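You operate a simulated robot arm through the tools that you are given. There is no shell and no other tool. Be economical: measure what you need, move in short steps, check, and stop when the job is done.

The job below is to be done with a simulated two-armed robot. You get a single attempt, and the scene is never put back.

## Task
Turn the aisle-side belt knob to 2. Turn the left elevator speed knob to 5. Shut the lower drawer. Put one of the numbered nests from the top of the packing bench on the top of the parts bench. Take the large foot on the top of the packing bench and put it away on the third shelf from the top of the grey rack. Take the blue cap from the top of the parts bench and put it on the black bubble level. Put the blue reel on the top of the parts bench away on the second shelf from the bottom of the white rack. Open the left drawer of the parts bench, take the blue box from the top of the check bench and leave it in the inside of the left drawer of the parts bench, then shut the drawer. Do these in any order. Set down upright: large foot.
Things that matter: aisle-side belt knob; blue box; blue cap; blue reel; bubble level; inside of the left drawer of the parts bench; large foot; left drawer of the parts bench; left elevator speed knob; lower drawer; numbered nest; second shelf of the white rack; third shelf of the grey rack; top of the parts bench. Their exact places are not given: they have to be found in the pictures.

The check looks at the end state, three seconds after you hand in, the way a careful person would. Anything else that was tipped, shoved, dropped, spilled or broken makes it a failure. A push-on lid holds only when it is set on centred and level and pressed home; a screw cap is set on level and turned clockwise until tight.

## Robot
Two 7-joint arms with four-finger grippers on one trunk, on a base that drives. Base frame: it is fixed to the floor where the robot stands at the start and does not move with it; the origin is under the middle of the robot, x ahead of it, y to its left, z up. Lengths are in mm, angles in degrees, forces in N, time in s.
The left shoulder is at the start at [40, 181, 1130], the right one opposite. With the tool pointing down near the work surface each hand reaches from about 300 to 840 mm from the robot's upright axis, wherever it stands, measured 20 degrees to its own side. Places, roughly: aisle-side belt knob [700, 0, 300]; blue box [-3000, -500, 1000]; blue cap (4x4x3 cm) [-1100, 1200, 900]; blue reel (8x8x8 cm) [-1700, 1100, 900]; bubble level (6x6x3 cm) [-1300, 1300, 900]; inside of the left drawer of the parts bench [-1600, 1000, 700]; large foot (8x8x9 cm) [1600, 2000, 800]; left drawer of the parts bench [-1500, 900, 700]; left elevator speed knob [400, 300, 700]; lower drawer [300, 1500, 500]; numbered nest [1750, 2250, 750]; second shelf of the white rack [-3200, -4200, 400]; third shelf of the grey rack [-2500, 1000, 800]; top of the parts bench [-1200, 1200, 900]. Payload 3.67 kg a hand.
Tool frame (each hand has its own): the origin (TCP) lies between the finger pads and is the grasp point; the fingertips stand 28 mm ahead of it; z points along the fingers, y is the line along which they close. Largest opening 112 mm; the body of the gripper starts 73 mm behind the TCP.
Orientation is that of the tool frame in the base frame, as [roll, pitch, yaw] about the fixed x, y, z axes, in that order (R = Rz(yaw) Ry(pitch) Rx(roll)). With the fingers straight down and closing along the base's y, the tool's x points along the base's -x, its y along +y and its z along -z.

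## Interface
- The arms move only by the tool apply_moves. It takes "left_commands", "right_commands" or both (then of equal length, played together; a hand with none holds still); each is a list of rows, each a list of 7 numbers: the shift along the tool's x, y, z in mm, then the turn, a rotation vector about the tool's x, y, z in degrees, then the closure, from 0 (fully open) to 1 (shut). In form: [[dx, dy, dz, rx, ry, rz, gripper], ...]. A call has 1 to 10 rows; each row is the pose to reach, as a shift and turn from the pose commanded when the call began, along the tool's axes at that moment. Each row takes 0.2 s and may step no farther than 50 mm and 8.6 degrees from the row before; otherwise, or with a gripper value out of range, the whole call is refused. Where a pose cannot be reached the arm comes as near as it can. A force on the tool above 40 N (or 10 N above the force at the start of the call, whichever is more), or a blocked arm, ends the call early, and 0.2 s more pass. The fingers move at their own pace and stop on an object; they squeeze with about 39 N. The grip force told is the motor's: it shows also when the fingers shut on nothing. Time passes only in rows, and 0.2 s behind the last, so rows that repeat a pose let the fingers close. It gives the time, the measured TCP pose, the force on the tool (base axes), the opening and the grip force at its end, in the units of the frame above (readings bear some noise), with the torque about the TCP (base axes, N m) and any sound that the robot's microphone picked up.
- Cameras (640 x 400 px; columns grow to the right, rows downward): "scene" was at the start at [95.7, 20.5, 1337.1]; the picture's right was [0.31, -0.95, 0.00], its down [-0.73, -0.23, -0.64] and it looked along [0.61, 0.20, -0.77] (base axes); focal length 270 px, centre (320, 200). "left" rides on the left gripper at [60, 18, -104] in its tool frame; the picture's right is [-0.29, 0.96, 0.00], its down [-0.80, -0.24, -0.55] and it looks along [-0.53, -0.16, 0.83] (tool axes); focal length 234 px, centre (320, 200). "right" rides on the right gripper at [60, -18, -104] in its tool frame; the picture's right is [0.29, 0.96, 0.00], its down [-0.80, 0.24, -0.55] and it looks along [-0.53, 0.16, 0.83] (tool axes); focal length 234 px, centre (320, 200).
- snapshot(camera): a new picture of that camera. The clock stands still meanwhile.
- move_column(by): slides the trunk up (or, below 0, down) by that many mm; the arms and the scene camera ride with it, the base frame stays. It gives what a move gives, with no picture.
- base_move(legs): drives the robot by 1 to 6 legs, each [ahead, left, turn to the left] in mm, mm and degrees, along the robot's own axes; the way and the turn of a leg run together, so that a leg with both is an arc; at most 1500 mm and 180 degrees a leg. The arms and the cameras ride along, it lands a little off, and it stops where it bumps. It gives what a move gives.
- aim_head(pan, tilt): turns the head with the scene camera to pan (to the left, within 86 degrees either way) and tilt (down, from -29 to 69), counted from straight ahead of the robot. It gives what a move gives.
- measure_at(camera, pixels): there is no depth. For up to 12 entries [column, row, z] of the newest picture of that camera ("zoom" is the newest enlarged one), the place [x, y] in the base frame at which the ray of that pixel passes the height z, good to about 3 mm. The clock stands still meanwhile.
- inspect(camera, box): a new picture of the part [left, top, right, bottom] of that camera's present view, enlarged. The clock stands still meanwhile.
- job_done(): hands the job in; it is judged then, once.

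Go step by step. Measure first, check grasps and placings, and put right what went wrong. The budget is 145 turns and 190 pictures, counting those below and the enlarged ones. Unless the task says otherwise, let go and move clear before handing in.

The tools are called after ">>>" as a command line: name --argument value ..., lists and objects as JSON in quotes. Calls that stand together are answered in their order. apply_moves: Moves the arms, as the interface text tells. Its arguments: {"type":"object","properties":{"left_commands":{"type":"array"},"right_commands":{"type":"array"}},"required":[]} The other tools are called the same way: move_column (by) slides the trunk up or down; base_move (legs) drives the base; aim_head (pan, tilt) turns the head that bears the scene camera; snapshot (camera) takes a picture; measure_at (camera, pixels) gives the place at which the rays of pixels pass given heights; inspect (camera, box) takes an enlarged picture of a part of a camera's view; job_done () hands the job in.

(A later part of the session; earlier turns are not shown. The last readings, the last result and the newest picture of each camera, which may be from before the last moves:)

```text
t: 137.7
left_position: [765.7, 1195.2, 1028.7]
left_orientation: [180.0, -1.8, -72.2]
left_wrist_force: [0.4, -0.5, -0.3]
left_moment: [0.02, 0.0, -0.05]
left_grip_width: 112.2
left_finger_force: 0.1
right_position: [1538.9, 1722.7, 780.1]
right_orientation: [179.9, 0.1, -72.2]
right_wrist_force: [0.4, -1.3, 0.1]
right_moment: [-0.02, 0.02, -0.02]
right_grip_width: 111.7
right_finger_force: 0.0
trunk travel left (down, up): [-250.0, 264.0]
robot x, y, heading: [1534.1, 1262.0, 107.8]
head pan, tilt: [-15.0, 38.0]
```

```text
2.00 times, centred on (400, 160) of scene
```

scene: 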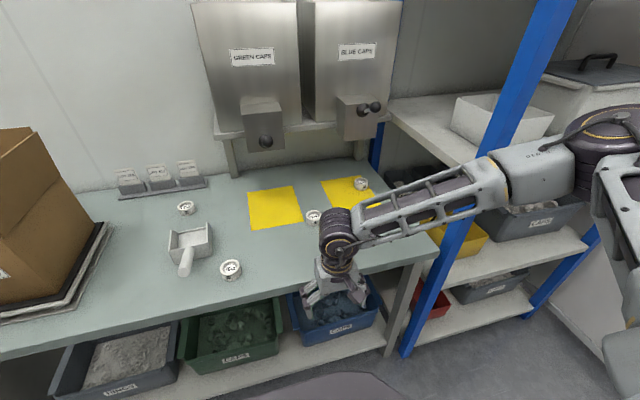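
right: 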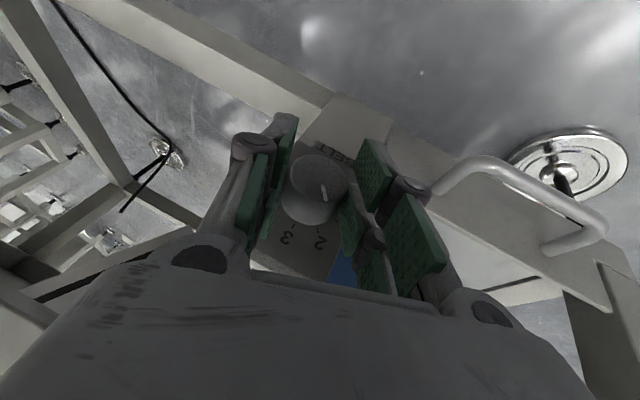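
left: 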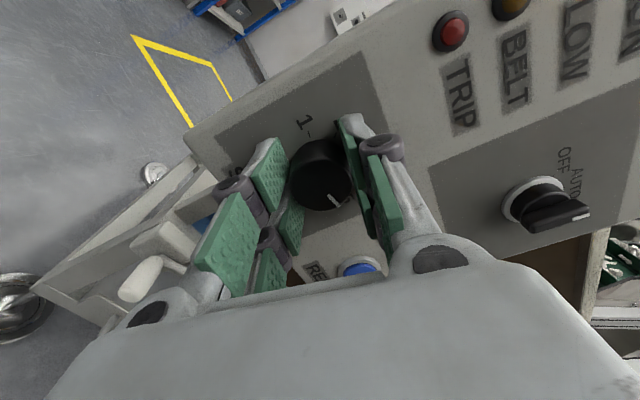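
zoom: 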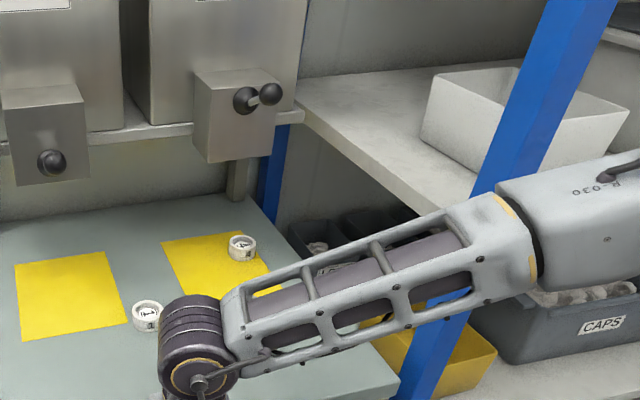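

Nests are the round numbered discs at (186,208), (231,268), (313,217), (361,184). The foot is hidden by my arm; I raise and pull the hand back to see it.

>>> measure_at --camera "scene" --pixels '[[186, 208, 745], [231, 268, 745], [313, 217, 745], [361, 184, 745], [188, 250, 745], [440, 245, 730], [0, 357, 730]]'

>>> apply_moves --right_commands '[[20, 10, -40, 0, 0, 0, 0], [40, 20, -80, 0, 0, 0, 0], [60, 30, -120, 0, 0, 0, 0], [90, 40, -140, 0, 0, 0, 0], [130, 50, -140, 0, 0, 0, 0]]'

>>> snapshot --camera "scene"

>>> snapshot --camera "right"

```text
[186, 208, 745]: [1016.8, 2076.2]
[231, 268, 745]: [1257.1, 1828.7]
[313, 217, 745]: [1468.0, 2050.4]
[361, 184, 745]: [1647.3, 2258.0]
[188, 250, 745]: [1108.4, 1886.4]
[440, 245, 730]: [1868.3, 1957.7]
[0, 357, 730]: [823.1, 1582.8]
```

```text
t: 138.9
left_position: [765.2, 1193.8, 1030.0]
left_orientation: [180.0, -1.8, -72.2]
left_wrist_force: [-0.7, 0.6, 0.2]
left_moment: [0.0, 0.01, 0.02]
left_grip_width: 111.9
left_finger_force: 0.1
right_position: [1530.3, 1581.7, 922.5]
right_orientation: [179.9, 0.3, -72.2]
right_wrist_force: [0.2, 0.2, 0.6]
right_moment: [0.01, -0.01, 0.02]
right_grip_width: 111.8
right_finger_force: 0.1
trunk travel left (down, up): [-250.0, 264.0]
robot x, y, heading: [1531.2, 1262.7, 107.7]
head pan, tilt: [-15.0, 38.0]
```

```text
93 pictures are left
```

scene: 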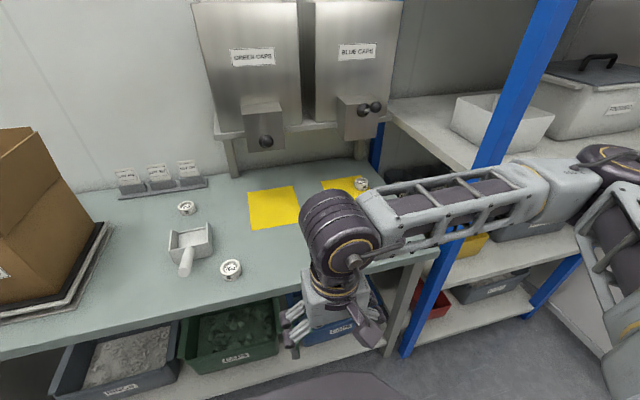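

```text
92 pictures are left
```

right: 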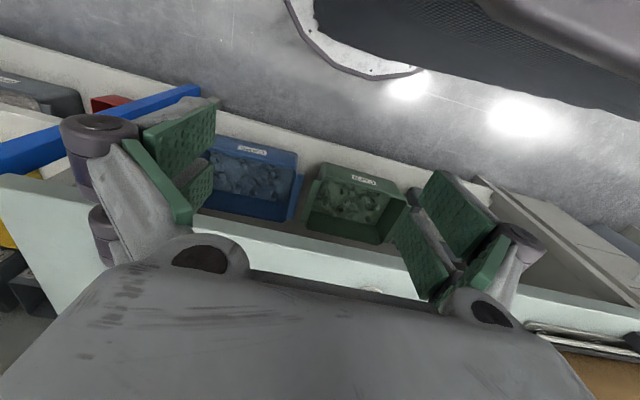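

The foot is still hidden; I move the right hand 260 mm to the left.

>>> apply_moves --right_commands '[[0, 45, 0, 0, 0, 0, 0], [0, 90, 0, 0, 0, 0, 0], [0, 135, 0, 0, 0, 0, 0], [0, 180, 0, 0, 0, 0, 0], [0, 225, 0, 0, 0, 0, 0], [0, 265, 0, 0, 0, 0, 0]]'

>>> snapshot --camera "scene"

```text
t: 140.3
left_position: [764.3, 1194.1, 1027.8]
left_orientation: [-180.0, -1.8, -72.2]
left_wrist_force: [-0.5, -0.3, -0.6]
left_moment: [-0.04, -0.03, -0.02]
left_grip_width: 111.9
left_finger_force: 0.1
right_position: [1278.3, 1504.7, 919.5]
right_orientation: [179.9, 0.3, -72.2]
right_wrist_force: [1.0, -0.8, -0.5]
right_moment: [0.04, 0.03, 0.03]
right_grip_width: 112.2
right_finger_force: 0.1
trunk travel left (down, up): [-250.0, 264.0]
robot x, y, heading: [1533.8, 1262.9, 107.7]
head pan, tilt: [-15.0, 38.0]
```

```text
91 pictures are left
```

scene: 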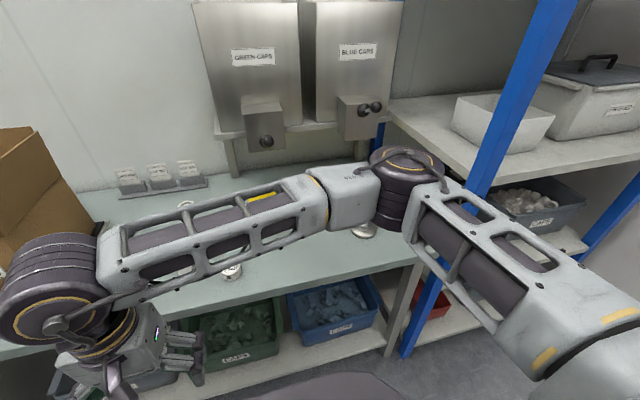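

Now the foot's base disc shows at (364,231), just under my elbow. I measure it and position the right hand above it.

>>> measure_at --camera "scene" --pixels '[[364, 231, 735], [232, 271, 745], [231, 268, 735]]'

>>> inspect --camera "scene" --box '[200, 200, 420, 320]'

```text
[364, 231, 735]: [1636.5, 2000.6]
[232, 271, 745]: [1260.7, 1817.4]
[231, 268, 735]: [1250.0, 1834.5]
```

```text
2.91 times, centred on (310, 260) of scene
```

zoom: 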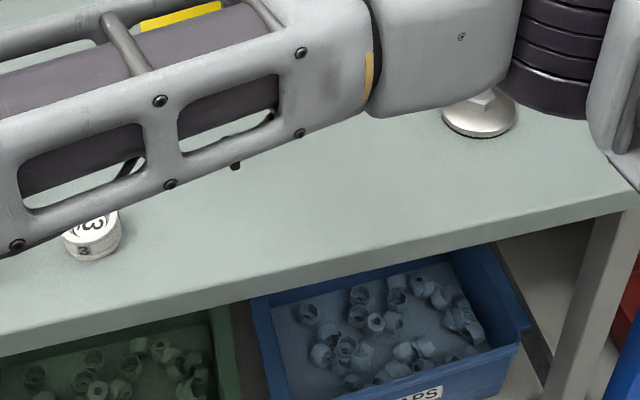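

The foot (disc base, nut and stem) is at about [1636,2000]. I swing the right hand back right and forward over it at z≈920.

>>> apply_moves --right_commands '[[0, -47, 0, 0, 0, 0, 0], [0, -94, 0, 0, 0, 0, 0], [0, -141, 0, 0, 0, 0, 0], [0, -188, 0, 0, 0, 0, 0], [-10, -235, 0, 0, 0, 0, 0], [-25, -281, 0, 0, 0, 0, 0], [-40, -328, 0, 0, 0, 0, 0], [-55, -374, 0, 0, 0, 0, 0], [-70, -420, 0, 0, 0, 0, 0], [-85, -466, 0, 0, 0, 0, 0]]'

>>> apply_moves --right_commands '[[-40, -4, 0, 0, 0, 0, 0], [-80, -8, 0, 0, 0, 0, 0], [-120, -12, 0, 0, 0, 0, 0], [-160, -16, 0, 0, 0, 0, 0], [-200, -18, 0, 0, 0, 0, 0], [-230, -20, 0, 0, 0, 0, 0]]'

>>> snapshot --camera "right"

```text
t: 142.5
left_position: [766.3, 1194.6, 1030.9]
left_orientation: [179.8, -1.9, -72.1]
left_wrist_force: [-0.6, 0.6, -0.2]
left_moment: [-0.01, 0.0, 0.0]
left_grip_width: 111.7
left_finger_force: 0.0
right_position: [1697.8, 1725.4, 918.6]
right_orientation: [179.9, 0.2, -72.2]
right_wrist_force: [0.6, -0.1, -0.4]
right_moment: [0.0, 0.02, -0.01]
right_grip_width: 112.1
right_finger_force: 0.1
trunk travel left (down, up): [-250.0, 264.0]
robot x, y, heading: [1532.7, 1264.2, 107.9]
head pan, tilt: [-15.0, 38.0]
```

```text
t: 143.9
left_position: [764.0, 1195.4, 1029.9]
left_orientation: [179.9, -1.8, -72.2]
left_wrist_force: [1.0, 0.2, -0.5]
left_moment: [-0.02, -0.02, -0.03]
left_grip_width: 112.0
left_finger_force: 0.1
right_position: [1646.8, 1951.3, 921.2]
right_orientation: [-180.0, 0.2, -72.2]
right_wrist_force: [0.4, 0.3, 0.0]
right_moment: [-0.05, -0.01, -0.04]
right_grip_width: 112.0
right_finger_force: 0.0
trunk travel left (down, up): [-250.0, 264.0]
robot x, y, heading: [1533.8, 1268.1, 107.6]
head pan, tilt: [-15.0, 38.0]
```

```text
89 pictures are left
```

right: 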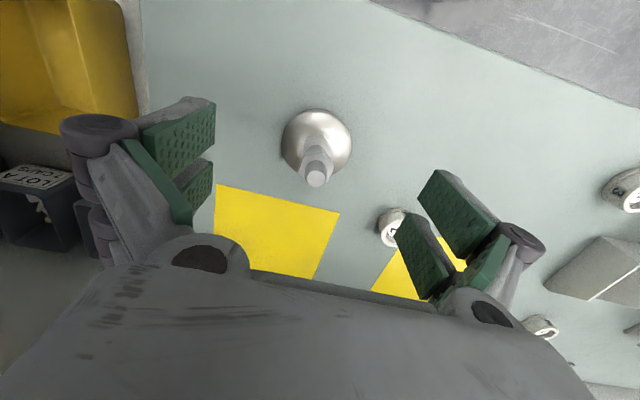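

Foot clearly visible: base centre (317,138), stem tip (317,178). Measure.

>>> measure_at --camera "right" --pixels '[[317, 139, 735], [317, 177, 800], [317, 177, 820], [317, 177, 840], [392, 228, 745], [283, 140, 733], [351, 140, 733]]'

>>> inspect --camera "right" --box '[260, 90, 380, 210]'

```text
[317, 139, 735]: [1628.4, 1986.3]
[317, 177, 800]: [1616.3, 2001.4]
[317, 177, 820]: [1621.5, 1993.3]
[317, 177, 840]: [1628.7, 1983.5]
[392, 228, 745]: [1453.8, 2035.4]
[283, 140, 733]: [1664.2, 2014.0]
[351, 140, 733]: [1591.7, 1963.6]
```

```text
3.33 times, centred on (320, 150) of right
```

zoom: 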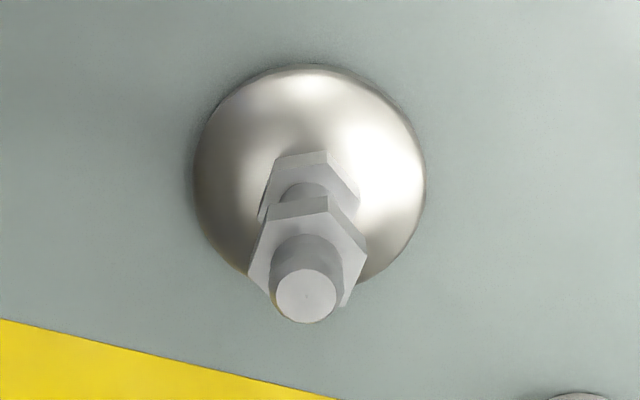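

Foot axis at ≈[1626,1989]. I move over it, descend to z≈786 and grip the nut/stem.

>>> apply_moves --right_commands '[[-22, 4, 0, 0, 0, 0, 0], [-43, 8.5, 10, 0, 0, 0, 0], [-43, 8.5, 50, 0, 0, 0, 0.2], [-43, 8.5, 90, 0, 0, 0, 0.3], [-43, 8.5, 115, 0, 0, 0, 0.3], [-43, 8.5, 133, 0, 0, 0, 0.3], [-43, 8.5, 133, 0, 0, 0, 0.3]]'

>>> snapshot --camera "right"

```text
t: 145.5
left_position: [764.3, 1195.2, 1029.9]
left_orientation: [179.9, -1.7, -72.1]
left_wrist_force: [0.0, 0.8, -0.1]
left_moment: [0.0, 0.0, -0.01]
left_grip_width: 111.9
left_finger_force: 0.0
right_position: [1626.8, 1991.0, 788.6]
right_orientation: [179.9, 0.3, -72.5]
right_wrist_force: [7.1, 4.8, 14.6]
right_moment: [0.09, -0.68, 0.09]
right_grip_width: 89.7
right_finger_force: 8.9
trunk travel left (down, up): [-250.0, 264.0]
robot x, y, heading: [1531.5, 1260.9, 107.5]
head pan, tilt: [-15.0, 38.0]
```

```text
87 pictures are left
```

right: 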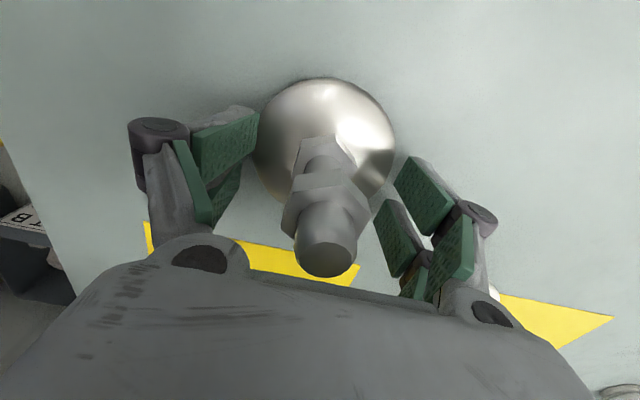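

The fingertips touch the disc rim. I open, raise 16 mm, then close on the nut and stem.

>>> apply_moves --right_commands '[[0, 0, 0, 0, 0, 0, 0.05], [0, 0, -16, 0, 0, 0, 0.05], [0, 0, -16, 0, 0, 0, 0.4], [0, 0, -16, 0, 0, 0, 0.7], [0, 0, -16, 0, 0, 0, 1], [0, 0, -16, 0, 0, 0, 1], [0, 0, -16, 0, 0, 0, 1]]'

>>> snapshot --camera "right"

```text
t: 147.1
left_position: [764.2, 1194.7, 1029.8]
left_orientation: [179.8, -1.8, -72.2]
left_wrist_force: [-0.8, 0.3, -0.2]
left_moment: [0.03, -0.03, -0.01]
left_grip_width: 111.8
left_finger_force: 0.0
right_position: [1625.7, 1990.4, 803.2]
right_orientation: [179.9, 0.2, -72.2]
right_wrist_force: [2.3, 0.2, 0.9]
right_moment: [0.01, -0.09, 0.04]
right_grip_width: 29.2
right_finger_force: 38.8
trunk travel left (down, up): [-250.0, 264.0]
robot x, y, heading: [1536.4, 1263.8, 107.8]
head pan, tilt: [-15.0, 38.0]
```

```text
86 pictures are left
```

right: 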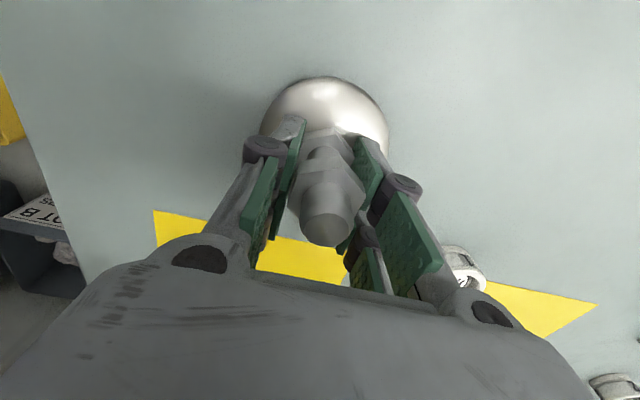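

Good grip on the nut (29 mm). I lift the foot, retract it toward my right side, and bring the left hand inward toward nest 3.

>>> apply_moves --right_commands '[[0, 0, -40, 0, 0, 0, 1], [0, 0, -80, 0, 0, 0, 1], [0, 0, -120, 0, 0, 0, 1], [40, -5, -140, 0, 0, 0, 1], [85, -10, -140, 0, 0, 0, 1], [130, -15, -140, 0, 0, 0, 1], [175, -20, -140, 0, 0, 0, 1], [220, -25, -140, 0, 0, 0, 1], [265, -30, -140, 0, 0, 0, 1], [300, -35, -140, 0, 0, 0, 1]]' --left_commands '[[-30, -30, 0, 0, 0, 0, 0], [-60, -60, 0, 0, 0, 0, 0], [-90, -90, 0, 0, 0, 0, 0], [-120, -125, 0, 0, 0, 0, 0], [-150, -160, 0, 0, 0, 0, 0], [-180, -195, 0, 0, 0, 0, 0], [-210, -230, 0, 0, 0, 0, 0], [-235, -270, 0, 0, 0, 0, 0], [-260, -310, 0, 0, 0, 0, 0], [-280, -350, 0, 0, 0, 0, 0]]'

>>> snapshot --camera "scene"

```text
t: 149.3
left_position: [919.7, 1562.4, 1018.9]
left_orientation: [179.8, -1.8, -72.0]
left_wrist_force: [0.2, 0.2, -0.3]
left_moment: [0.02, -0.02, -0.01]
left_grip_width: 112.0
left_finger_force: 0.1
left hand out of reach, approached as far as the arm can: row 8, 9, 10
right_position: [1749.0, 1712.0, 940.7]
right_orientation: [179.9, 0.1, -72.1]
right_wrist_force: [-0.4, -0.5, -4.2]
right_moment: [0.02, -0.02, 0.02]
right_grip_width: 29.2
right_finger_force: 39.2
trunk travel left (down, up): [-250.0, 264.0]
robot x, y, heading: [1534.8, 1262.8, 107.9]
head pan, tilt: [-15.0, 38.0]
```

```text
85 pictures are left
```

scene: 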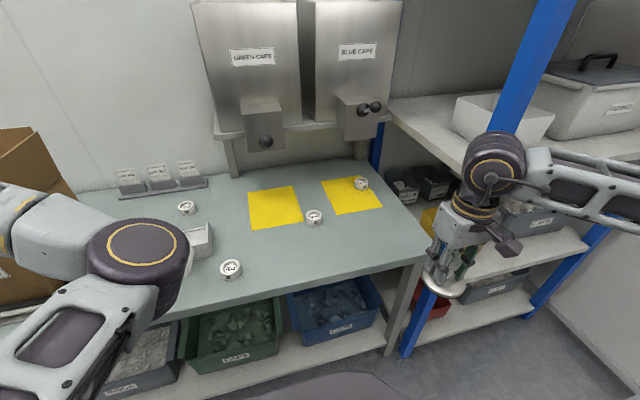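

The left arm can't come further inward in this posture, but turning the whole robot 45° right puts nest 3 right under it. I do that.

>>> base_move --legs '[[0, 0, -45.5], [-100, 21, 0]]'

>>> snapshot --camera "left"

```text
t: 152.7
left_position: [1252.4, 1830.9, 1018.3]
left_orientation: [180.0, -1.6, -117.6]
left_wrist_force: [-0.4, 0.0, 1.0]
left_moment: [0.05, -0.05, 0.03]
left_grip_width: 112.0
left_finger_force: 0.1
right_position: [1938.8, 1346.7, 940.8]
right_orientation: [179.9, 0.2, -117.7]
right_wrist_force: [-0.7, 0.3, -3.2]
right_moment: [0.03, -0.05, 0.0]
right_grip_width: 29.2
right_finger_force: 39.3
trunk travel left (down, up): [-250.0, 264.0]
robot x, y, heading: [1466.1, 1187.5, 62.1]
head pan, tilt: [-15.0, 38.0]
```

```text
84 pictures are left
```

left: 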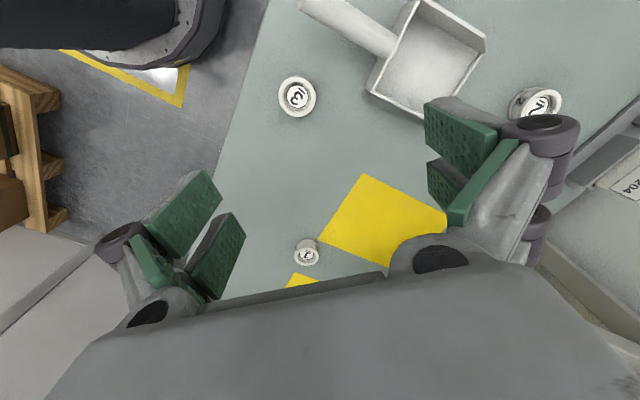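

Nest 3 is right below at (298,97). I measure it precisely.

>>> measure_at --camera "left" --pixels '[[298, 96, 760], [298, 96, 735], [279, 97, 750], [316, 97, 750], [370, 92, 735]]'

>>> inspect --camera "left" --box '[250, 50, 350, 150]'

```text
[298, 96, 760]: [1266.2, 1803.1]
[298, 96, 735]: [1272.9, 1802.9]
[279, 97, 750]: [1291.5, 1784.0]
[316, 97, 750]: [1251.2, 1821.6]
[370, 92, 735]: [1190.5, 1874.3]
```

```text
4.00 times, centred on (300, 100) of left
```

zoom: 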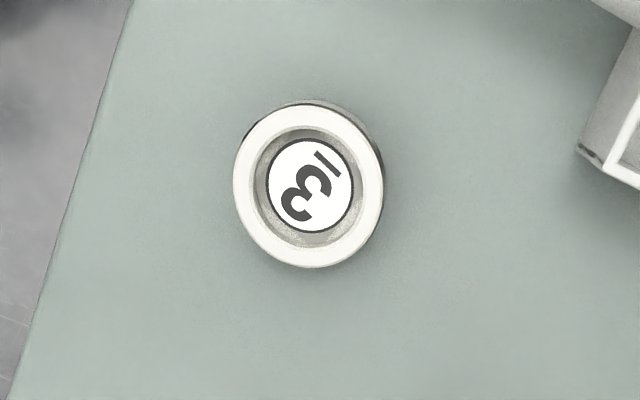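

Nest centre ≈[1269,1803]. I move the left hand over it and descend part way.

>>> apply_moves --left_commands '[[9, -14, 20, 0, 0, 0, 0.1], [17, -28, 55, 0, 0, 0, 0.2], [17, -28, 100, 0, 0, 0, 0.2], [17, -28, 145, 0, 0, 0, 0.2], [17, -28, 185, 0, 0, 0, 0.2], [17, -28, 215, 0, 0, 0, 0.2]]'

>>> snapshot --camera "left"

```text
t: 154.3
left_position: [1234.1, 1814.6, 828.2]
left_orientation: [177.0, 0.2, -114.7]
left_wrist_force: [-0.1, -1.9, 6.9]
left_moment: [0.23, 0.29, 0.1]
left_grip_width: 91.7
left_finger_force: 1.6
left hand out of reach, approached as far as the arm can: row 1, 2, 3, 4, 5
right_position: [1939.7, 1346.6, 940.5]
right_orientation: [179.9, 0.0, -117.6]
right_wrist_force: [0.2, 0.1, -2.9]
right_moment: [0.0, -0.03, 0.0]
right_grip_width: 29.2
right_finger_force: 38.5
trunk travel left (down, up): [-250.0, 264.0]
robot x, y, heading: [1466.7, 1185.9, 62.2]
head pan, tilt: [-15.0, 38.0]
stopped in row 6 (left hand): the arm was blocked; the commanded pose is now the measured one
```

```text
82 pictures are left
```

left: 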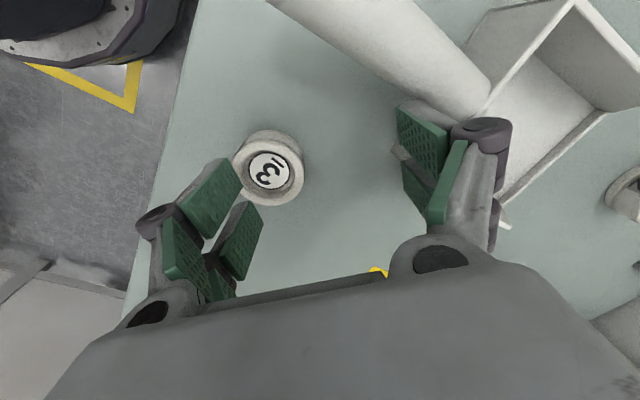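

The left arm stalls and drifted 35 mm toward the scoop. I raise it 30 mm, and use base and trunk for the final alignment.

>>> apply_moves --left_commands '[[0, 0, -20, 0, 0, 0, 0.2], [0, 0, -40, 3, 0, 0, 0.2]]'

>>> base_move --legs '[[5.7, -36.5, 0]]'

>>> snapshot --camera "left"

```text
t: 154.9
left_position: [1235.2, 1813.1, 867.2]
left_orientation: [-179.7, 0.1, -114.9]
left_wrist_force: [-0.2, 0.8, -0.4]
left_moment: [-0.04, 0.0, 0.01]
left_grip_width: 89.4
left_finger_force: 0.1
right_position: [1939.2, 1347.5, 940.2]
right_orientation: [179.9, 0.2, -117.7]
right_wrist_force: [-0.9, -0.1, -2.7]
right_moment: [0.0, 0.01, -0.01]
right_grip_width: 29.1
right_finger_force: 38.6
trunk travel left (down, up): [-250.0, 264.0]
robot x, y, heading: [1468.1, 1191.5, 62.5]
head pan, tilt: [-15.0, 38.0]
```

```text
t: 155.8
left_position: [1270.0, 1800.2, 868.4]
left_orientation: [-179.7, 0.2, -114.7]
left_wrist_force: [0.3, 1.2, -0.9]
left_moment: [0.01, 0.03, 0.01]
left_grip_width: 89.3
left_finger_force: 0.0
right_position: [1972.8, 1336.2, 941.2]
right_orientation: [179.8, 0.3, -117.6]
right_wrist_force: [0.4, -0.3, -2.9]
right_moment: [0.03, 0.01, 0.0]
right_grip_width: 29.2
right_finger_force: 39.2
trunk travel left (down, up): [-250.0, 264.0]
robot x, y, heading: [1501.7, 1172.5, 62.4]
head pan, tilt: [-15.0, 38.0]
```

```text
81 pictures are left
```

left: 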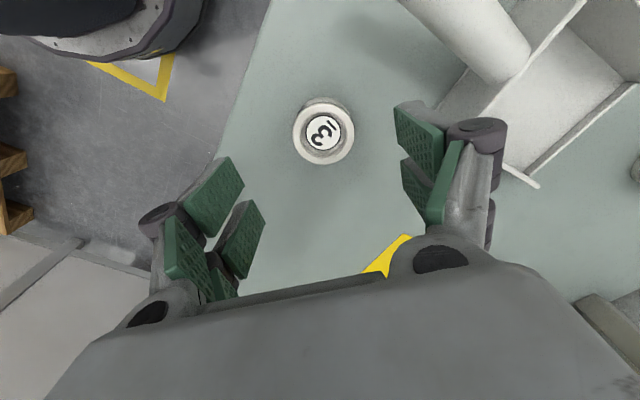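

Aligned (nest at (323,132), expected (320,127)). I lower the trunk 98 mm, then close the left hand.

>>> apply_moves --left_commands '[[-2, 2, 0, 0, 0, 0, 0.3], [-3, 3, 0, 0, 0, 0, 0.3]]'

>>> move_column --by -98

>>> snapshot --camera "left"

```text
t: 156.4
left_position: [1269.1, 1804.3, 868.6]
left_orientation: [-179.7, 0.2, -114.7]
left_wrist_force: [-0.6, 0.4, -0.8]
left_moment: [0.01, 0.01, 0.0]
left_grip_width: 78.3
left_finger_force: 0.0
right_position: [1974.4, 1334.9, 940.1]
right_orientation: [179.9, 0.2, -117.6]
right_wrist_force: [0.0, -0.5, -2.8]
right_moment: [0.05, 0.03, 0.02]
right_grip_width: 29.2
right_finger_force: 38.6
trunk travel left (down, up): [-250.0, 264.0]
robot x, y, heading: [1502.5, 1174.0, 62.3]
head pan, tilt: [-15.0, 38.0]
```

```text
t: 157.6
left_position: [1272.0, 1804.9, 785.4]
left_orientation: [179.8, 1.2, -114.7]
left_wrist_force: [16.9, -18.5, 45.9]
left_moment: [-2.14, -1.71, 0.26]
left_grip_width: 66.3
left_finger_force: 29.1
right_position: [1974.9, 1331.5, 841.9]
right_orientation: [179.6, 0.3, -117.6]
right_wrist_force: [0.7, -0.7, -2.9]
right_moment: [0.04, 0.0, 0.02]
right_grip_width: 29.2
right_finger_force: 38.9
trunk travel left (down, up): [-153.0, 361.0]
robot x, y, heading: [1502.3, 1173.3, 62.1]
head pan, tilt: [-15.0, 38.0]
stopped: the force on the tool passed its limit at 46 N (the readings are from after the stop); the commanded pose is now the measured one
```

```text
80 pictures are left
```

left: 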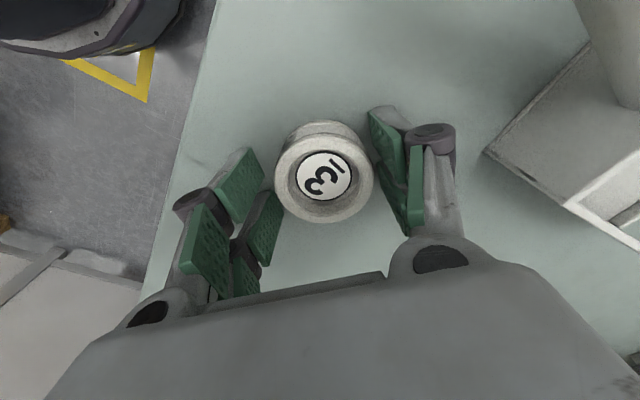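

The fingertips reached the bench (top ≈755 mm). I raise 6 mm and close on the nest.

>>> apply_moves --left_commands '[[0, 0, -8, 0, 0, 0, 0.4], [0, 0, -8, 0, 0, 0, 0.6], [0, 0, -8, 0, 0, 0, 0.9], [0, 0, -8, 0, 0, 0, 1]]'

>>> apply_moves --left_commands '[[0, 0, -20, 0, 0, 0, 1], [0, 0, -60, 0, 0, 0, 1], [0, 0, -100, 0, 0, 0, 1]]'

>>> snapshot --camera "left"

```text
t: 158.6
left_position: [1270.1, 1806.9, 787.1]
left_orientation: [179.9, 0.9, -114.8]
left_wrist_force: [10.7, -0.1, 21.9]
left_moment: [-0.55, -0.55, 0.24]
left_grip_width: 48.0
left_finger_force: 38.9
right_position: [1974.6, 1334.5, 841.2]
right_orientation: [179.8, 0.2, -117.7]
right_wrist_force: [0.5, -0.2, -2.5]
right_moment: [-0.01, -0.01, 0.0]
right_grip_width: 29.3
right_finger_force: 39.3
trunk travel left (down, up): [-153.0, 361.0]
robot x, y, heading: [1505.2, 1175.2, 62.1]
head pan, tilt: [-15.0, 38.0]
```

```text
t: 159.4
left_position: [1265.6, 1806.4, 885.5]
left_orientation: [179.9, 0.7, -114.6]
left_wrist_force: [0.3, 0.0, 0.3]
left_moment: [0.02, -0.01, 0.01]
left_grip_width: 48.0
left_finger_force: 39.0
right_position: [1973.3, 1335.8, 841.5]
right_orientation: [179.8, 0.2, -117.6]
right_wrist_force: [0.6, -0.5, -3.7]
right_moment: [0.05, -0.02, -0.02]
right_grip_width: 29.1
right_finger_force: 39.4
trunk travel left (down, up): [-153.0, 361.0]
robot x, y, heading: [1503.5, 1171.9, 62.5]
head pan, tilt: [-15.0, 38.0]
```

```text
79 pictures are left
```

left: 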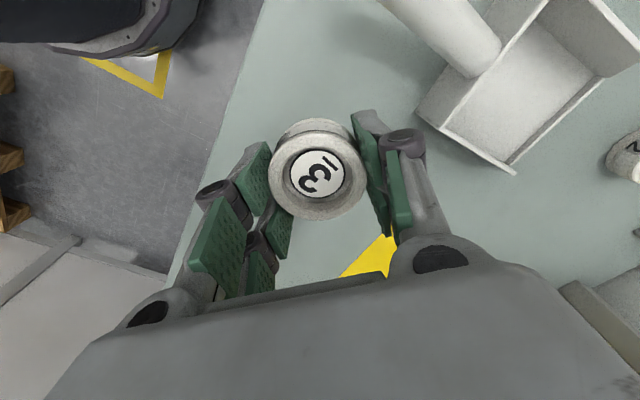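

Nest 3 is held (48 mm). I raise the trunk again, turn back to 107° and slide left along the benches to the parts bench.

>>> move_column --by 98

>>> base_move --legs '[[0, 0, 45], [0, 1200, 0], [0, 1150, 0]]'

>>> aim_head --pan 25 --tilt 35

>>> snapshot --camera "scene"

```text
t: 160.7
left_position: [1267.2, 1806.5, 983.1]
left_orientation: [179.9, 0.7, -114.5]
left_wrist_force: [0.0, -0.2, -0.6]
left_moment: [-0.02, -0.03, -0.02]
left_grip_width: 47.9
left_finger_force: 38.5
right_position: [1973.5, 1336.3, 940.7]
right_orientation: [179.8, 0.2, -117.7]
right_wrist_force: [0.1, -0.1, -3.1]
right_moment: [0.03, 0.0, 0.01]
right_grip_width: 29.2
right_finger_force: 39.1
trunk travel left (down, up): [-251.0, 263.0]
robot x, y, heading: [1503.8, 1171.2, 62.1]
head pan, tilt: [-15.0, 38.0]
```

```text
t: 174.8
left_position: [-1337.2, 704.5, 983.1]
left_orientation: [179.9, 0.8, -67.9]
left_wrist_force: [-0.1, 0.7, -0.5]
left_moment: [-0.02, -0.02, -0.01]
left_grip_width: 48.2
left_finger_force: 38.6
right_position: [-509.1, 896.3, 940.3]
right_orientation: [179.9, 0.2, -71.0]
right_wrist_force: [-0.1, -0.3, -3.4]
right_moment: [0.05, 0.03, -0.02]
right_grip_width: 29.0
right_finger_force: 39.4
trunk travel left (down, up): [-251.0, 263.0]
robot x, y, heading: [-716.4, 444.1, 109.0]
head pan, tilt: [-15.0, 38.0]
```

```text
t: 175.9
left_position: [-1336.3, 704.4, 984.1]
left_orientation: [179.9, 0.7, -67.9]
left_wrist_force: [-1.2, 0.0, -0.8]
left_moment: [0.0, 0.03, -0.02]
left_grip_width: 48.0
left_finger_force: 38.9
right_position: [-508.1, 894.7, 941.1]
right_orientation: [179.9, 0.2, -70.9]
right_wrist_force: [-0.4, -0.3, -2.7]
right_moment: [0.02, 0.02, -0.02]
right_grip_width: 28.8
right_finger_force: 39.0
trunk travel left (down, up): [-251.0, 263.0]
robot x, y, heading: [-713.9, 442.3, 109.1]
head pan, tilt: [25.0, 35.0]
```

```text
78 pictures are left
```

scene: 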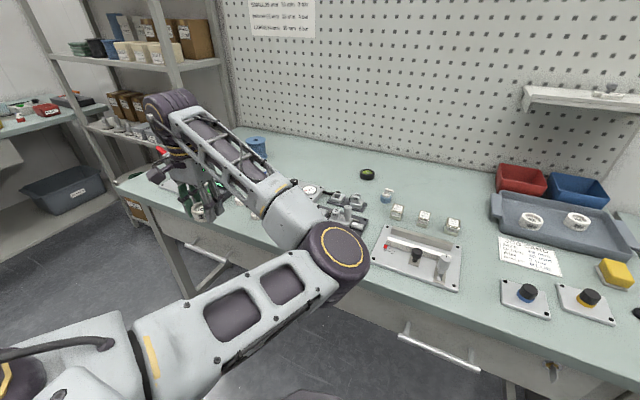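

I see the parts bench: blue reel (255,147), black bubble level with green vial (367,174). I zoom to identify the blue cap and free spots.

>>> inspect --camera "scene" --box '[230, 120, 480, 280]'

>>> measure_at --camera "scene" --pixels '[[367, 176, 880], [387, 198, 880], [255, 150, 900], [420, 300, 880], [300, 240, 880], [440, 180, 880], [120, 185, 880], [640, 385, 880], [367, 176, 780], [387, 198, 780], [500, 355, 780], [120, 185, 780]]'

```text
2.50 times, centred on (355, 200) of scene
```

zoom: 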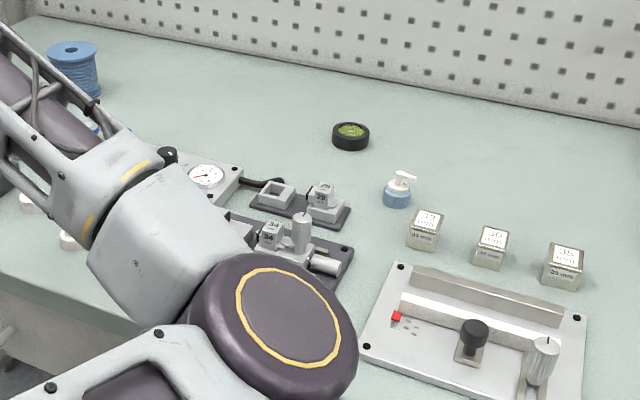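

```text
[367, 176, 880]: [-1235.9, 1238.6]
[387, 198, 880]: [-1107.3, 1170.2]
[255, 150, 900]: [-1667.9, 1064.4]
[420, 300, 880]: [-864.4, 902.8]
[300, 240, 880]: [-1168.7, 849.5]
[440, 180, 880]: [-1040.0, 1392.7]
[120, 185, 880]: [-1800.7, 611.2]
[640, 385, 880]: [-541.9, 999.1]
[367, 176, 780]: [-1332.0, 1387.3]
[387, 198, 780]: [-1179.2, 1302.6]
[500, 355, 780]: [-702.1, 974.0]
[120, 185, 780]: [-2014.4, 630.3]
```

The blue cap is the small blue item at (388,196). I raise the trunk and move 120 mm ahead to look under the left hand for a free spot for the nest.

>>> move_column --by 100

>>> base_move --legs '[[130, 0, -1.5]]'

>>> snapshot --camera "left"

>>> snapshot --camera "right"

```text
t: 177.2
left_position: [-1335.9, 704.4, 1082.6]
left_orientation: [179.9, 0.7, -68.0]
left_wrist_force: [-0.6, -0.3, -0.7]
left_moment: [0.0, -0.01, 0.01]
left_grip_width: 47.7
left_finger_force: 38.9
right_position: [-508.1, 895.7, 1040.4]
right_orientation: [179.9, 0.1, -71.1]
right_wrist_force: [0.4, -0.1, -3.2]
right_moment: [0.0, 0.03, -0.01]
right_grip_width: 29.2
right_finger_force: 38.6
trunk travel left (down, up): [-351.0, 163.0]
robot x, y, heading: [-712.3, 443.6, 109.1]
head pan, tilt: [25.0, 35.0]
```

```text
t: 178.5
left_position: [-1368.5, 843.0, 1082.1]
left_orientation: [179.9, 0.8, -69.5]
left_wrist_force: [-0.2, 0.3, -1.3]
left_moment: [0.01, 0.0, 0.0]
left_grip_width: 48.0
left_finger_force: 38.8
right_position: [-537.8, 1010.2, 1039.5]
right_orientation: [179.7, 0.2, -72.5]
right_wrist_force: [0.7, -0.2, -3.3]
right_moment: [-0.01, -0.01, 0.0]
right_grip_width: 29.1
right_finger_force: 39.1
trunk travel left (down, up): [-351.0, 163.0]
robot x, y, heading: [-752.1, 562.1, 107.4]
head pan, tilt: [25.0, 35.0]
```

```text
76 pictures are left
```

left: 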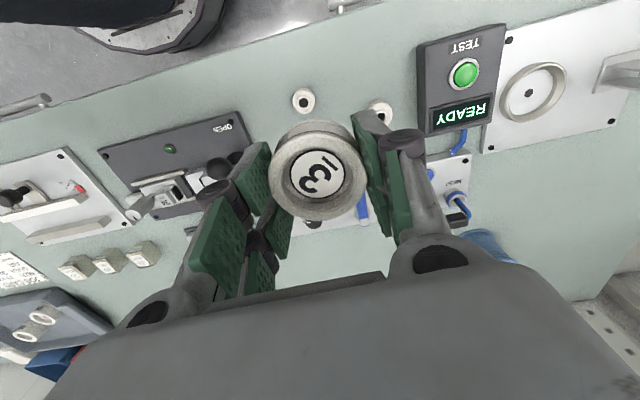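

```text
75 pictures are left
```

right: 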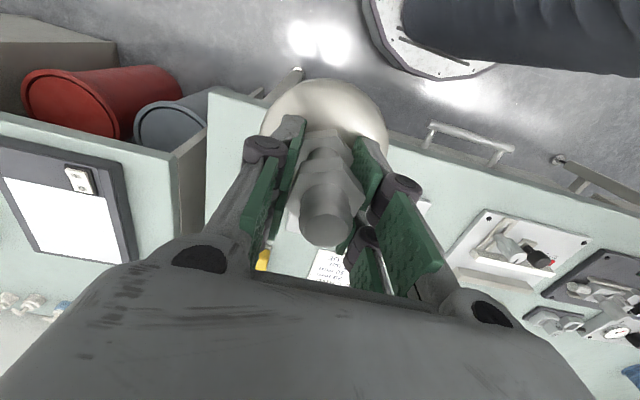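

Between the front edge and the TEST box there is free bench at about (350,57). I measure it.

>>> measure_at --camera "left" --pixels '[[350, 57, 855], [350, 12, 855], [303, 100, 855], [382, 112, 855], [420, 60, 870], [420, 130, 870], [246, 112, 870], [320, 140, 855], [270, 60, 855]]'

```text
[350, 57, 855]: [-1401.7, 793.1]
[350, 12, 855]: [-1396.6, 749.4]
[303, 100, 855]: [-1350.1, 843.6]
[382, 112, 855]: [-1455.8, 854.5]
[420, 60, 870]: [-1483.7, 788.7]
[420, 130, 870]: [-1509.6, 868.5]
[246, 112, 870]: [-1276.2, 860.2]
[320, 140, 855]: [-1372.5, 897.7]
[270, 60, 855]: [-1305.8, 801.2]
```

I retract the right hand (with the foot) away from the bench edge and shift the base so the nest is over the free spot, then lower.

>>> apply_moves --right_commands '[[45, -10, 0, 0, 0, 0, 1], [90, -20, 0, 0, 0, 0, 1], [135, -30, 0, 0, 0, 0, 1], [170, -40, 0, 0, 0, 0, 1]]'

>>> base_move --legs '[[-38, 56, 0]]'

>>> move_column --by -150

>>> snapshot --camera "left"

```text
t: 179.5
left_position: [-1368.5, 839.3, 1083.8]
left_orientation: [179.8, 0.8, -69.4]
left_wrist_force: [-0.4, -0.4, 0.3]
left_moment: [0.1, 0.02, -0.03]
left_grip_width: 47.9
left_finger_force: 38.6
right_position: [-411.2, 950.6, 1054.1]
right_orientation: [179.7, 0.1, -72.5]
right_wrist_force: [-0.4, -0.6, -3.3]
right_moment: [0.05, -0.02, 0.02]
right_grip_width: 29.0
right_finger_force: 39.6
right hand out of reach, approached as far as the arm can: row 1, 2, 3, 4
trunk travel left (down, up): [-351.0, 163.0]
robot x, y, heading: [-752.6, 561.6, 107.3]
head pan, tilt: [25.0, 35.0]
```

```text
t: 180.5
left_position: [-1408.4, 790.0, 1082.1]
left_orientation: [179.9, 0.7, -69.6]
left_wrist_force: [-0.2, 0.2, -1.5]
left_moment: [0.04, -0.01, -0.02]
left_grip_width: 48.0
left_finger_force: 38.2
right_position: [-452.1, 901.5, 1052.2]
right_orientation: [179.7, 0.2, -72.5]
right_wrist_force: [0.1, 0.1, -2.6]
right_moment: [0.05, -0.06, 0.04]
right_grip_width: 29.0
right_finger_force: 38.9
trunk travel left (down, up): [-351.0, 163.0]
robot x, y, heading: [-794.2, 509.6, 107.4]
head pan, tilt: [25.0, 35.0]
```

```text
t: 182.2
left_position: [-1409.4, 789.6, 933.6]
left_orientation: [179.9, 0.9, -69.4]
left_wrist_force: [-0.4, 0.1, -1.4]
left_moment: [0.02, 0.01, -0.01]
left_grip_width: 47.8
left_finger_force: 38.9
right_position: [-452.9, 900.7, 903.1]
right_orientation: [179.8, 0.1, -72.4]
right_wrist_force: [-0.4, 0.7, -3.4]
right_moment: [0.01, 0.03, -0.01]
right_grip_width: 28.9
right_finger_force: 38.9
trunk travel left (down, up): [-201.0, 313.0]
robot x, y, heading: [-796.8, 513.4, 107.1]
head pan, tilt: [25.0, 35.0]
```

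```text
74 pictures are left
```

left: 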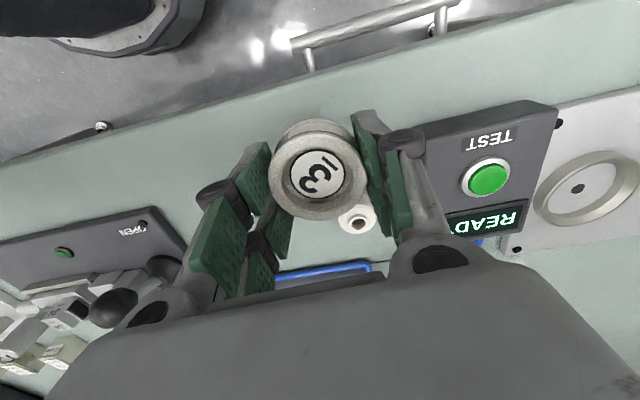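

I check clearance: ring at (357,218), TEST box edge (430,140).

>>> measure_at --camera "left" --pixels '[[357, 219, 858], [428, 140, 875], [440, 200, 875], [182, 250, 870], [320, 95, 855], [320, 120, 855]]'

```text
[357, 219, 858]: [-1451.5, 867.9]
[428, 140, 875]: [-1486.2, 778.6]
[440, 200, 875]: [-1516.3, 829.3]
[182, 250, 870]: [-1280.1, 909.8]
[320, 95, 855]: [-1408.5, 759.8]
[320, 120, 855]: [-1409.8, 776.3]
```

Clearances are fine. I lower until contact.

>>> move_column --by -40

>>> apply_moves --left_commands '[[0, 0, 5, 0, 0, 0, 1], [0, 0, 10, 0, 0, 0, 1], [0, 0, 15, 0, 0, 0, 1], [0, 0, 20, 0, 0, 0, 1], [0, 0, 25, 0, 0, 0, 1], [0, 0, 30, 0, 0, 0, 1]]'

>>> snapshot --camera "left"

```text
t: 183.1
left_position: [-1409.8, 789.8, 893.2]
left_orientation: [180.0, 0.7, -69.5]
left_wrist_force: [-0.3, 0.0, -1.0]
left_moment: [0.03, 0.01, -0.01]
left_grip_width: 47.9
left_finger_force: 38.7
right_position: [-451.9, 899.9, 863.8]
right_orientation: [179.9, 0.2, -72.5]
right_wrist_force: [0.9, -0.5, -1.6]
right_moment: [-0.02, 0.01, -0.01]
right_grip_width: 29.2
right_finger_force: 39.3
trunk travel left (down, up): [-161.0, 353.0]
robot x, y, heading: [-793.4, 511.3, 107.4]
head pan, tilt: [25.0, 35.0]
```

```text
t: 183.8
left_position: [-1409.7, 790.1, 888.6]
left_orientation: [179.5, 1.4, -69.5]
left_wrist_force: [6.6, -4.0, 15.2]
left_moment: [-0.28, -0.76, 0.02]
left_grip_width: 48.1
left_finger_force: 39.4
right_position: [-452.5, 899.2, 863.9]
right_orientation: [179.6, 0.1, -72.5]
right_wrist_force: [-0.6, 0.3, -2.7]
right_moment: [0.0, 0.01, 0.02]
right_grip_width: 29.1
right_finger_force: 39.1
trunk travel left (down, up): [-161.0, 353.0]
robot x, y, heading: [-796.7, 512.9, 107.5]
head pan, tilt: [25.0, 35.0]
stopped in row 3 (left hand): the force on the tool passed its limit at 48 N (the readings are from after the stop); the commanded pose is now the measured one
```

```text
73 pictures are left
```

left: 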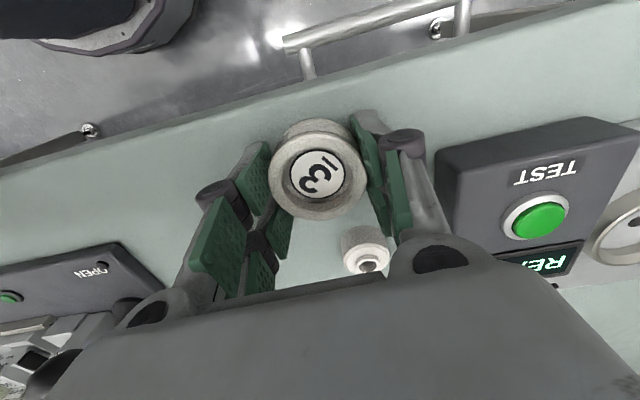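

Contact at TCP 888: bench top ≈858. Release and rise.

>>> apply_moves --left_commands '[[0, 0, 0, 0, 0, 0, 0.55], [0, 0, 0, 0, 0, 0, 0.45], [0, 0, -25, 0, 0, 0, 0.45], [0, 0, -60, 0, 0, 0, 0.45], [0, 0, -100, 0, 0, 0, 0.45], [0, 0, -140, 0, 0, 0, 0.45]]'

>>> move_column --by 130

>>> snapshot --camera "left"

```text
t: 185.2
left_position: [-1408.2, 785.2, 1025.1]
left_orientation: [179.5, 1.3, -69.6]
left_wrist_force: [-0.1, 0.2, -0.3]
left_moment: [0.0, 0.02, 0.0]
left_grip_width: 61.4
left_finger_force: 0.1
right_position: [-452.3, 898.8, 864.6]
right_orientation: [179.7, 0.1, -72.4]
right_wrist_force: [0.5, -1.0, -3.2]
right_moment: [0.05, 0.03, -0.04]
right_grip_width: 28.6
right_finger_force: 39.5
trunk travel left (down, up): [-161.0, 353.0]
robot x, y, heading: [-793.6, 513.1, 107.5]
head pan, tilt: [25.0, 35.0]
```

```text
t: 186.8
left_position: [-1408.1, 787.4, 1153.8]
left_orientation: [179.5, 1.2, -69.6]
left_wrist_force: [-1.1, -0.2, 0.1]
left_moment: [-0.01, -0.01, 0.01]
left_grip_width: 61.7
left_finger_force: 0.1
right_position: [-452.7, 900.2, 994.0]
right_orientation: [179.8, 0.0, -72.5]
right_wrist_force: [0.7, 0.0, -2.8]
right_moment: [0.04, -0.03, 0.04]
right_grip_width: 29.0
right_finger_force: 39.6
trunk travel left (down, up): [-291.0, 223.0]
robot x, y, heading: [-794.7, 513.2, 107.4]
head pan, tilt: [25.0, 35.0]
```

```text
72 pictures are left
```

left: 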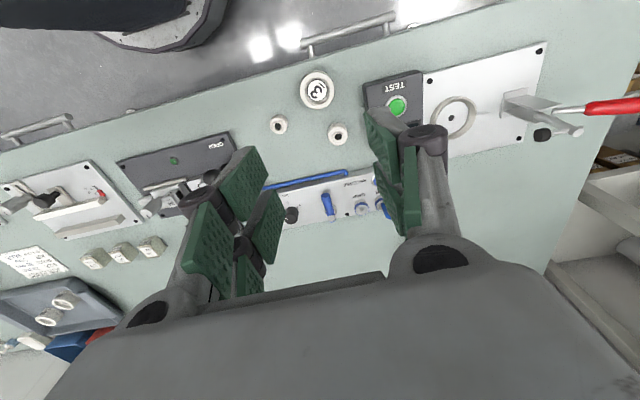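

Nest placed. Now the foot: I look toward the grey rack at the left.

>>> aim_head --pan 55 --tilt 18

>>> snapshot --camera "scene"

```text
t: 187.8
left_position: [-1408.2, 786.2, 1154.5]
left_orientation: [179.5, 1.1, -69.6]
left_wrist_force: [0.0, 0.4, 0.3]
left_moment: [-0.05, 0.01, 0.02]
left_grip_width: 61.3
left_finger_force: 0.0
right_position: [-454.4, 901.0, 992.9]
right_orientation: [179.8, 0.0, -72.5]
right_wrist_force: [0.0, -0.2, -3.3]
right_moment: [0.0, 0.04, 0.06]
right_grip_width: 28.9
right_finger_force: 39.0
trunk travel left (down, up): [-291.0, 223.0]
robot x, y, heading: [-795.9, 512.9, 107.6]
head pan, tilt: [55.0, 18.0]
```

```text
71 pictures are left
```

scene: 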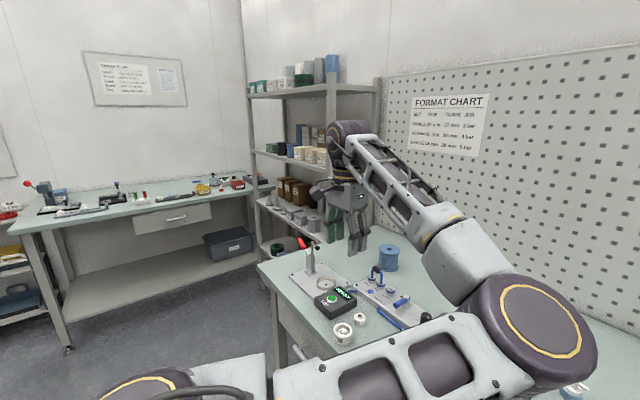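

The grey rack stands beyond the bench's left end; third shelf from top at about (290,215) with jars and brown boxes. Zoom in.

>>> inspect --camera "scene" --box '[230, 50, 400, 270]'

>>> measure_at --camera "scene" --pixels '[[256, 200, 800], [325, 240, 800], [256, 200, 750], [325, 240, 750], [246, 96, 1500], [336, 92, 1500], [258, 265, 0], [280, 345, 0], [70, 345, 0], [212, 200, 858], [20, 232, 858]]'

```text
1.82 times, centred on (315, 160) of scene
```

zoom: 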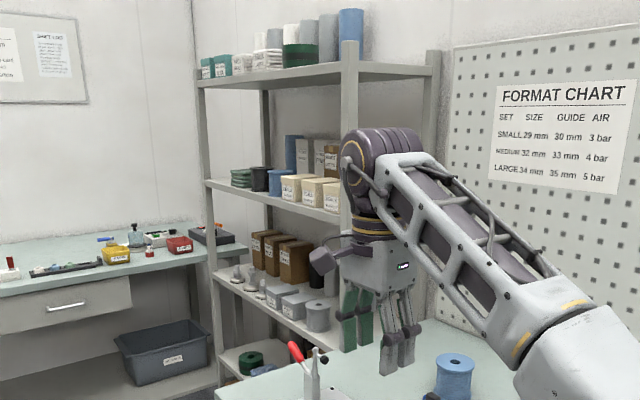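

```text
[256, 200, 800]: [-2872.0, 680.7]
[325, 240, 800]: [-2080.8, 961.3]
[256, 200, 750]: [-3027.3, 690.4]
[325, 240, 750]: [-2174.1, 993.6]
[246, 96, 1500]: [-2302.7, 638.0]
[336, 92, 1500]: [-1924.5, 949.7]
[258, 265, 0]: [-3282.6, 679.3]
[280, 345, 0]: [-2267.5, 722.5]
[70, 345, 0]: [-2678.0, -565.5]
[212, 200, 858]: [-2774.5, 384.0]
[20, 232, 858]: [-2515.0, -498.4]
```

The rack front lies at n≈1515, parallel to the bench. I slide left ~1500 mm and forward, with the trunk raised a bit, to face its right half.

>>> move_column --by 60

>>> base_move --legs '[[0, 760, 0], [0, 740, 0]]'

>>> aim_head --pan -5 --tilt 25

>>> snapshot --camera "scene"

```text
t: 188.8
left_position: [-1409.1, 786.2, 1213.4]
left_orientation: [179.5, 1.2, -69.6]
left_wrist_force: [0.0, -0.2, 0.6]
left_moment: [0.05, -0.01, 0.0]
left_grip_width: 61.4
left_finger_force: 0.0
right_position: [-453.1, 900.4, 1053.6]
right_orientation: [179.8, 0.0, -72.5]
right_wrist_force: [1.1, 0.5, -2.6]
right_moment: [0.03, 0.01, 0.03]
right_grip_width: 28.7
right_finger_force: 38.7
trunk travel left (down, up): [-351.0, 163.0]
robot x, y, heading: [-794.3, 512.5, 107.5]
head pan, tilt: [55.0, 18.0]
```

```text
t: 196.6
left_position: [-2816.3, 353.5, 1213.7]
left_orientation: [179.5, 1.2, -69.7]
left_wrist_force: [-0.4, 0.0, 0.0]
left_moment: [-0.01, -0.01, -0.01]
left_grip_width: 61.5
left_finger_force: 0.1
right_position: [-1860.3, 465.8, 1052.4]
right_orientation: [179.7, 0.2, -72.5]
right_wrist_force: [-0.6, -0.1, -2.5]
right_moment: [-0.03, -0.02, 0.0]
right_grip_width: 28.9
right_finger_force: 39.3
trunk travel left (down, up): [-351.0, 163.0]
robot x, y, heading: [-2201.4, 79.2, 107.0]
head pan, tilt: [55.0, 18.0]
```

```text
t: 197.9
left_position: [-2815.8, 352.8, 1213.5]
left_orientation: [179.5, 1.2, -69.7]
left_wrist_force: [-0.2, -0.4, -0.3]
left_moment: [0.01, 0.01, -0.01]
left_grip_width: 61.6
left_finger_force: 0.0
right_position: [-1860.5, 465.3, 1053.1]
right_orientation: [179.8, 0.0, -72.7]
right_wrist_force: [-0.6, 0.3, -3.6]
right_moment: [0.02, 0.03, 0.01]
right_grip_width: 28.8
right_finger_force: 39.2
trunk travel left (down, up): [-351.0, 163.0]
robot x, y, heading: [-2205.2, 75.4, 107.2]
head pan, tilt: [-5.0, 25.0]
```

```text
69 pictures are left
```

scene: 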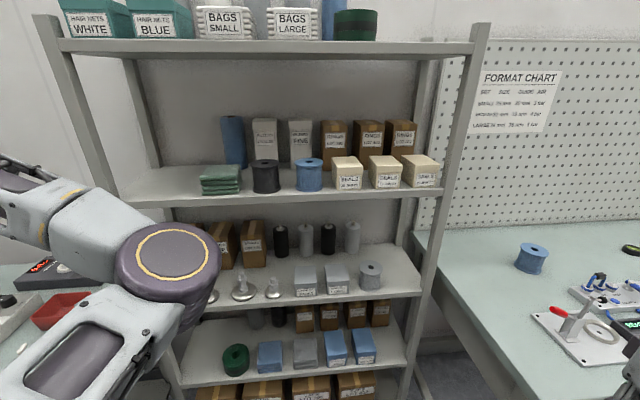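

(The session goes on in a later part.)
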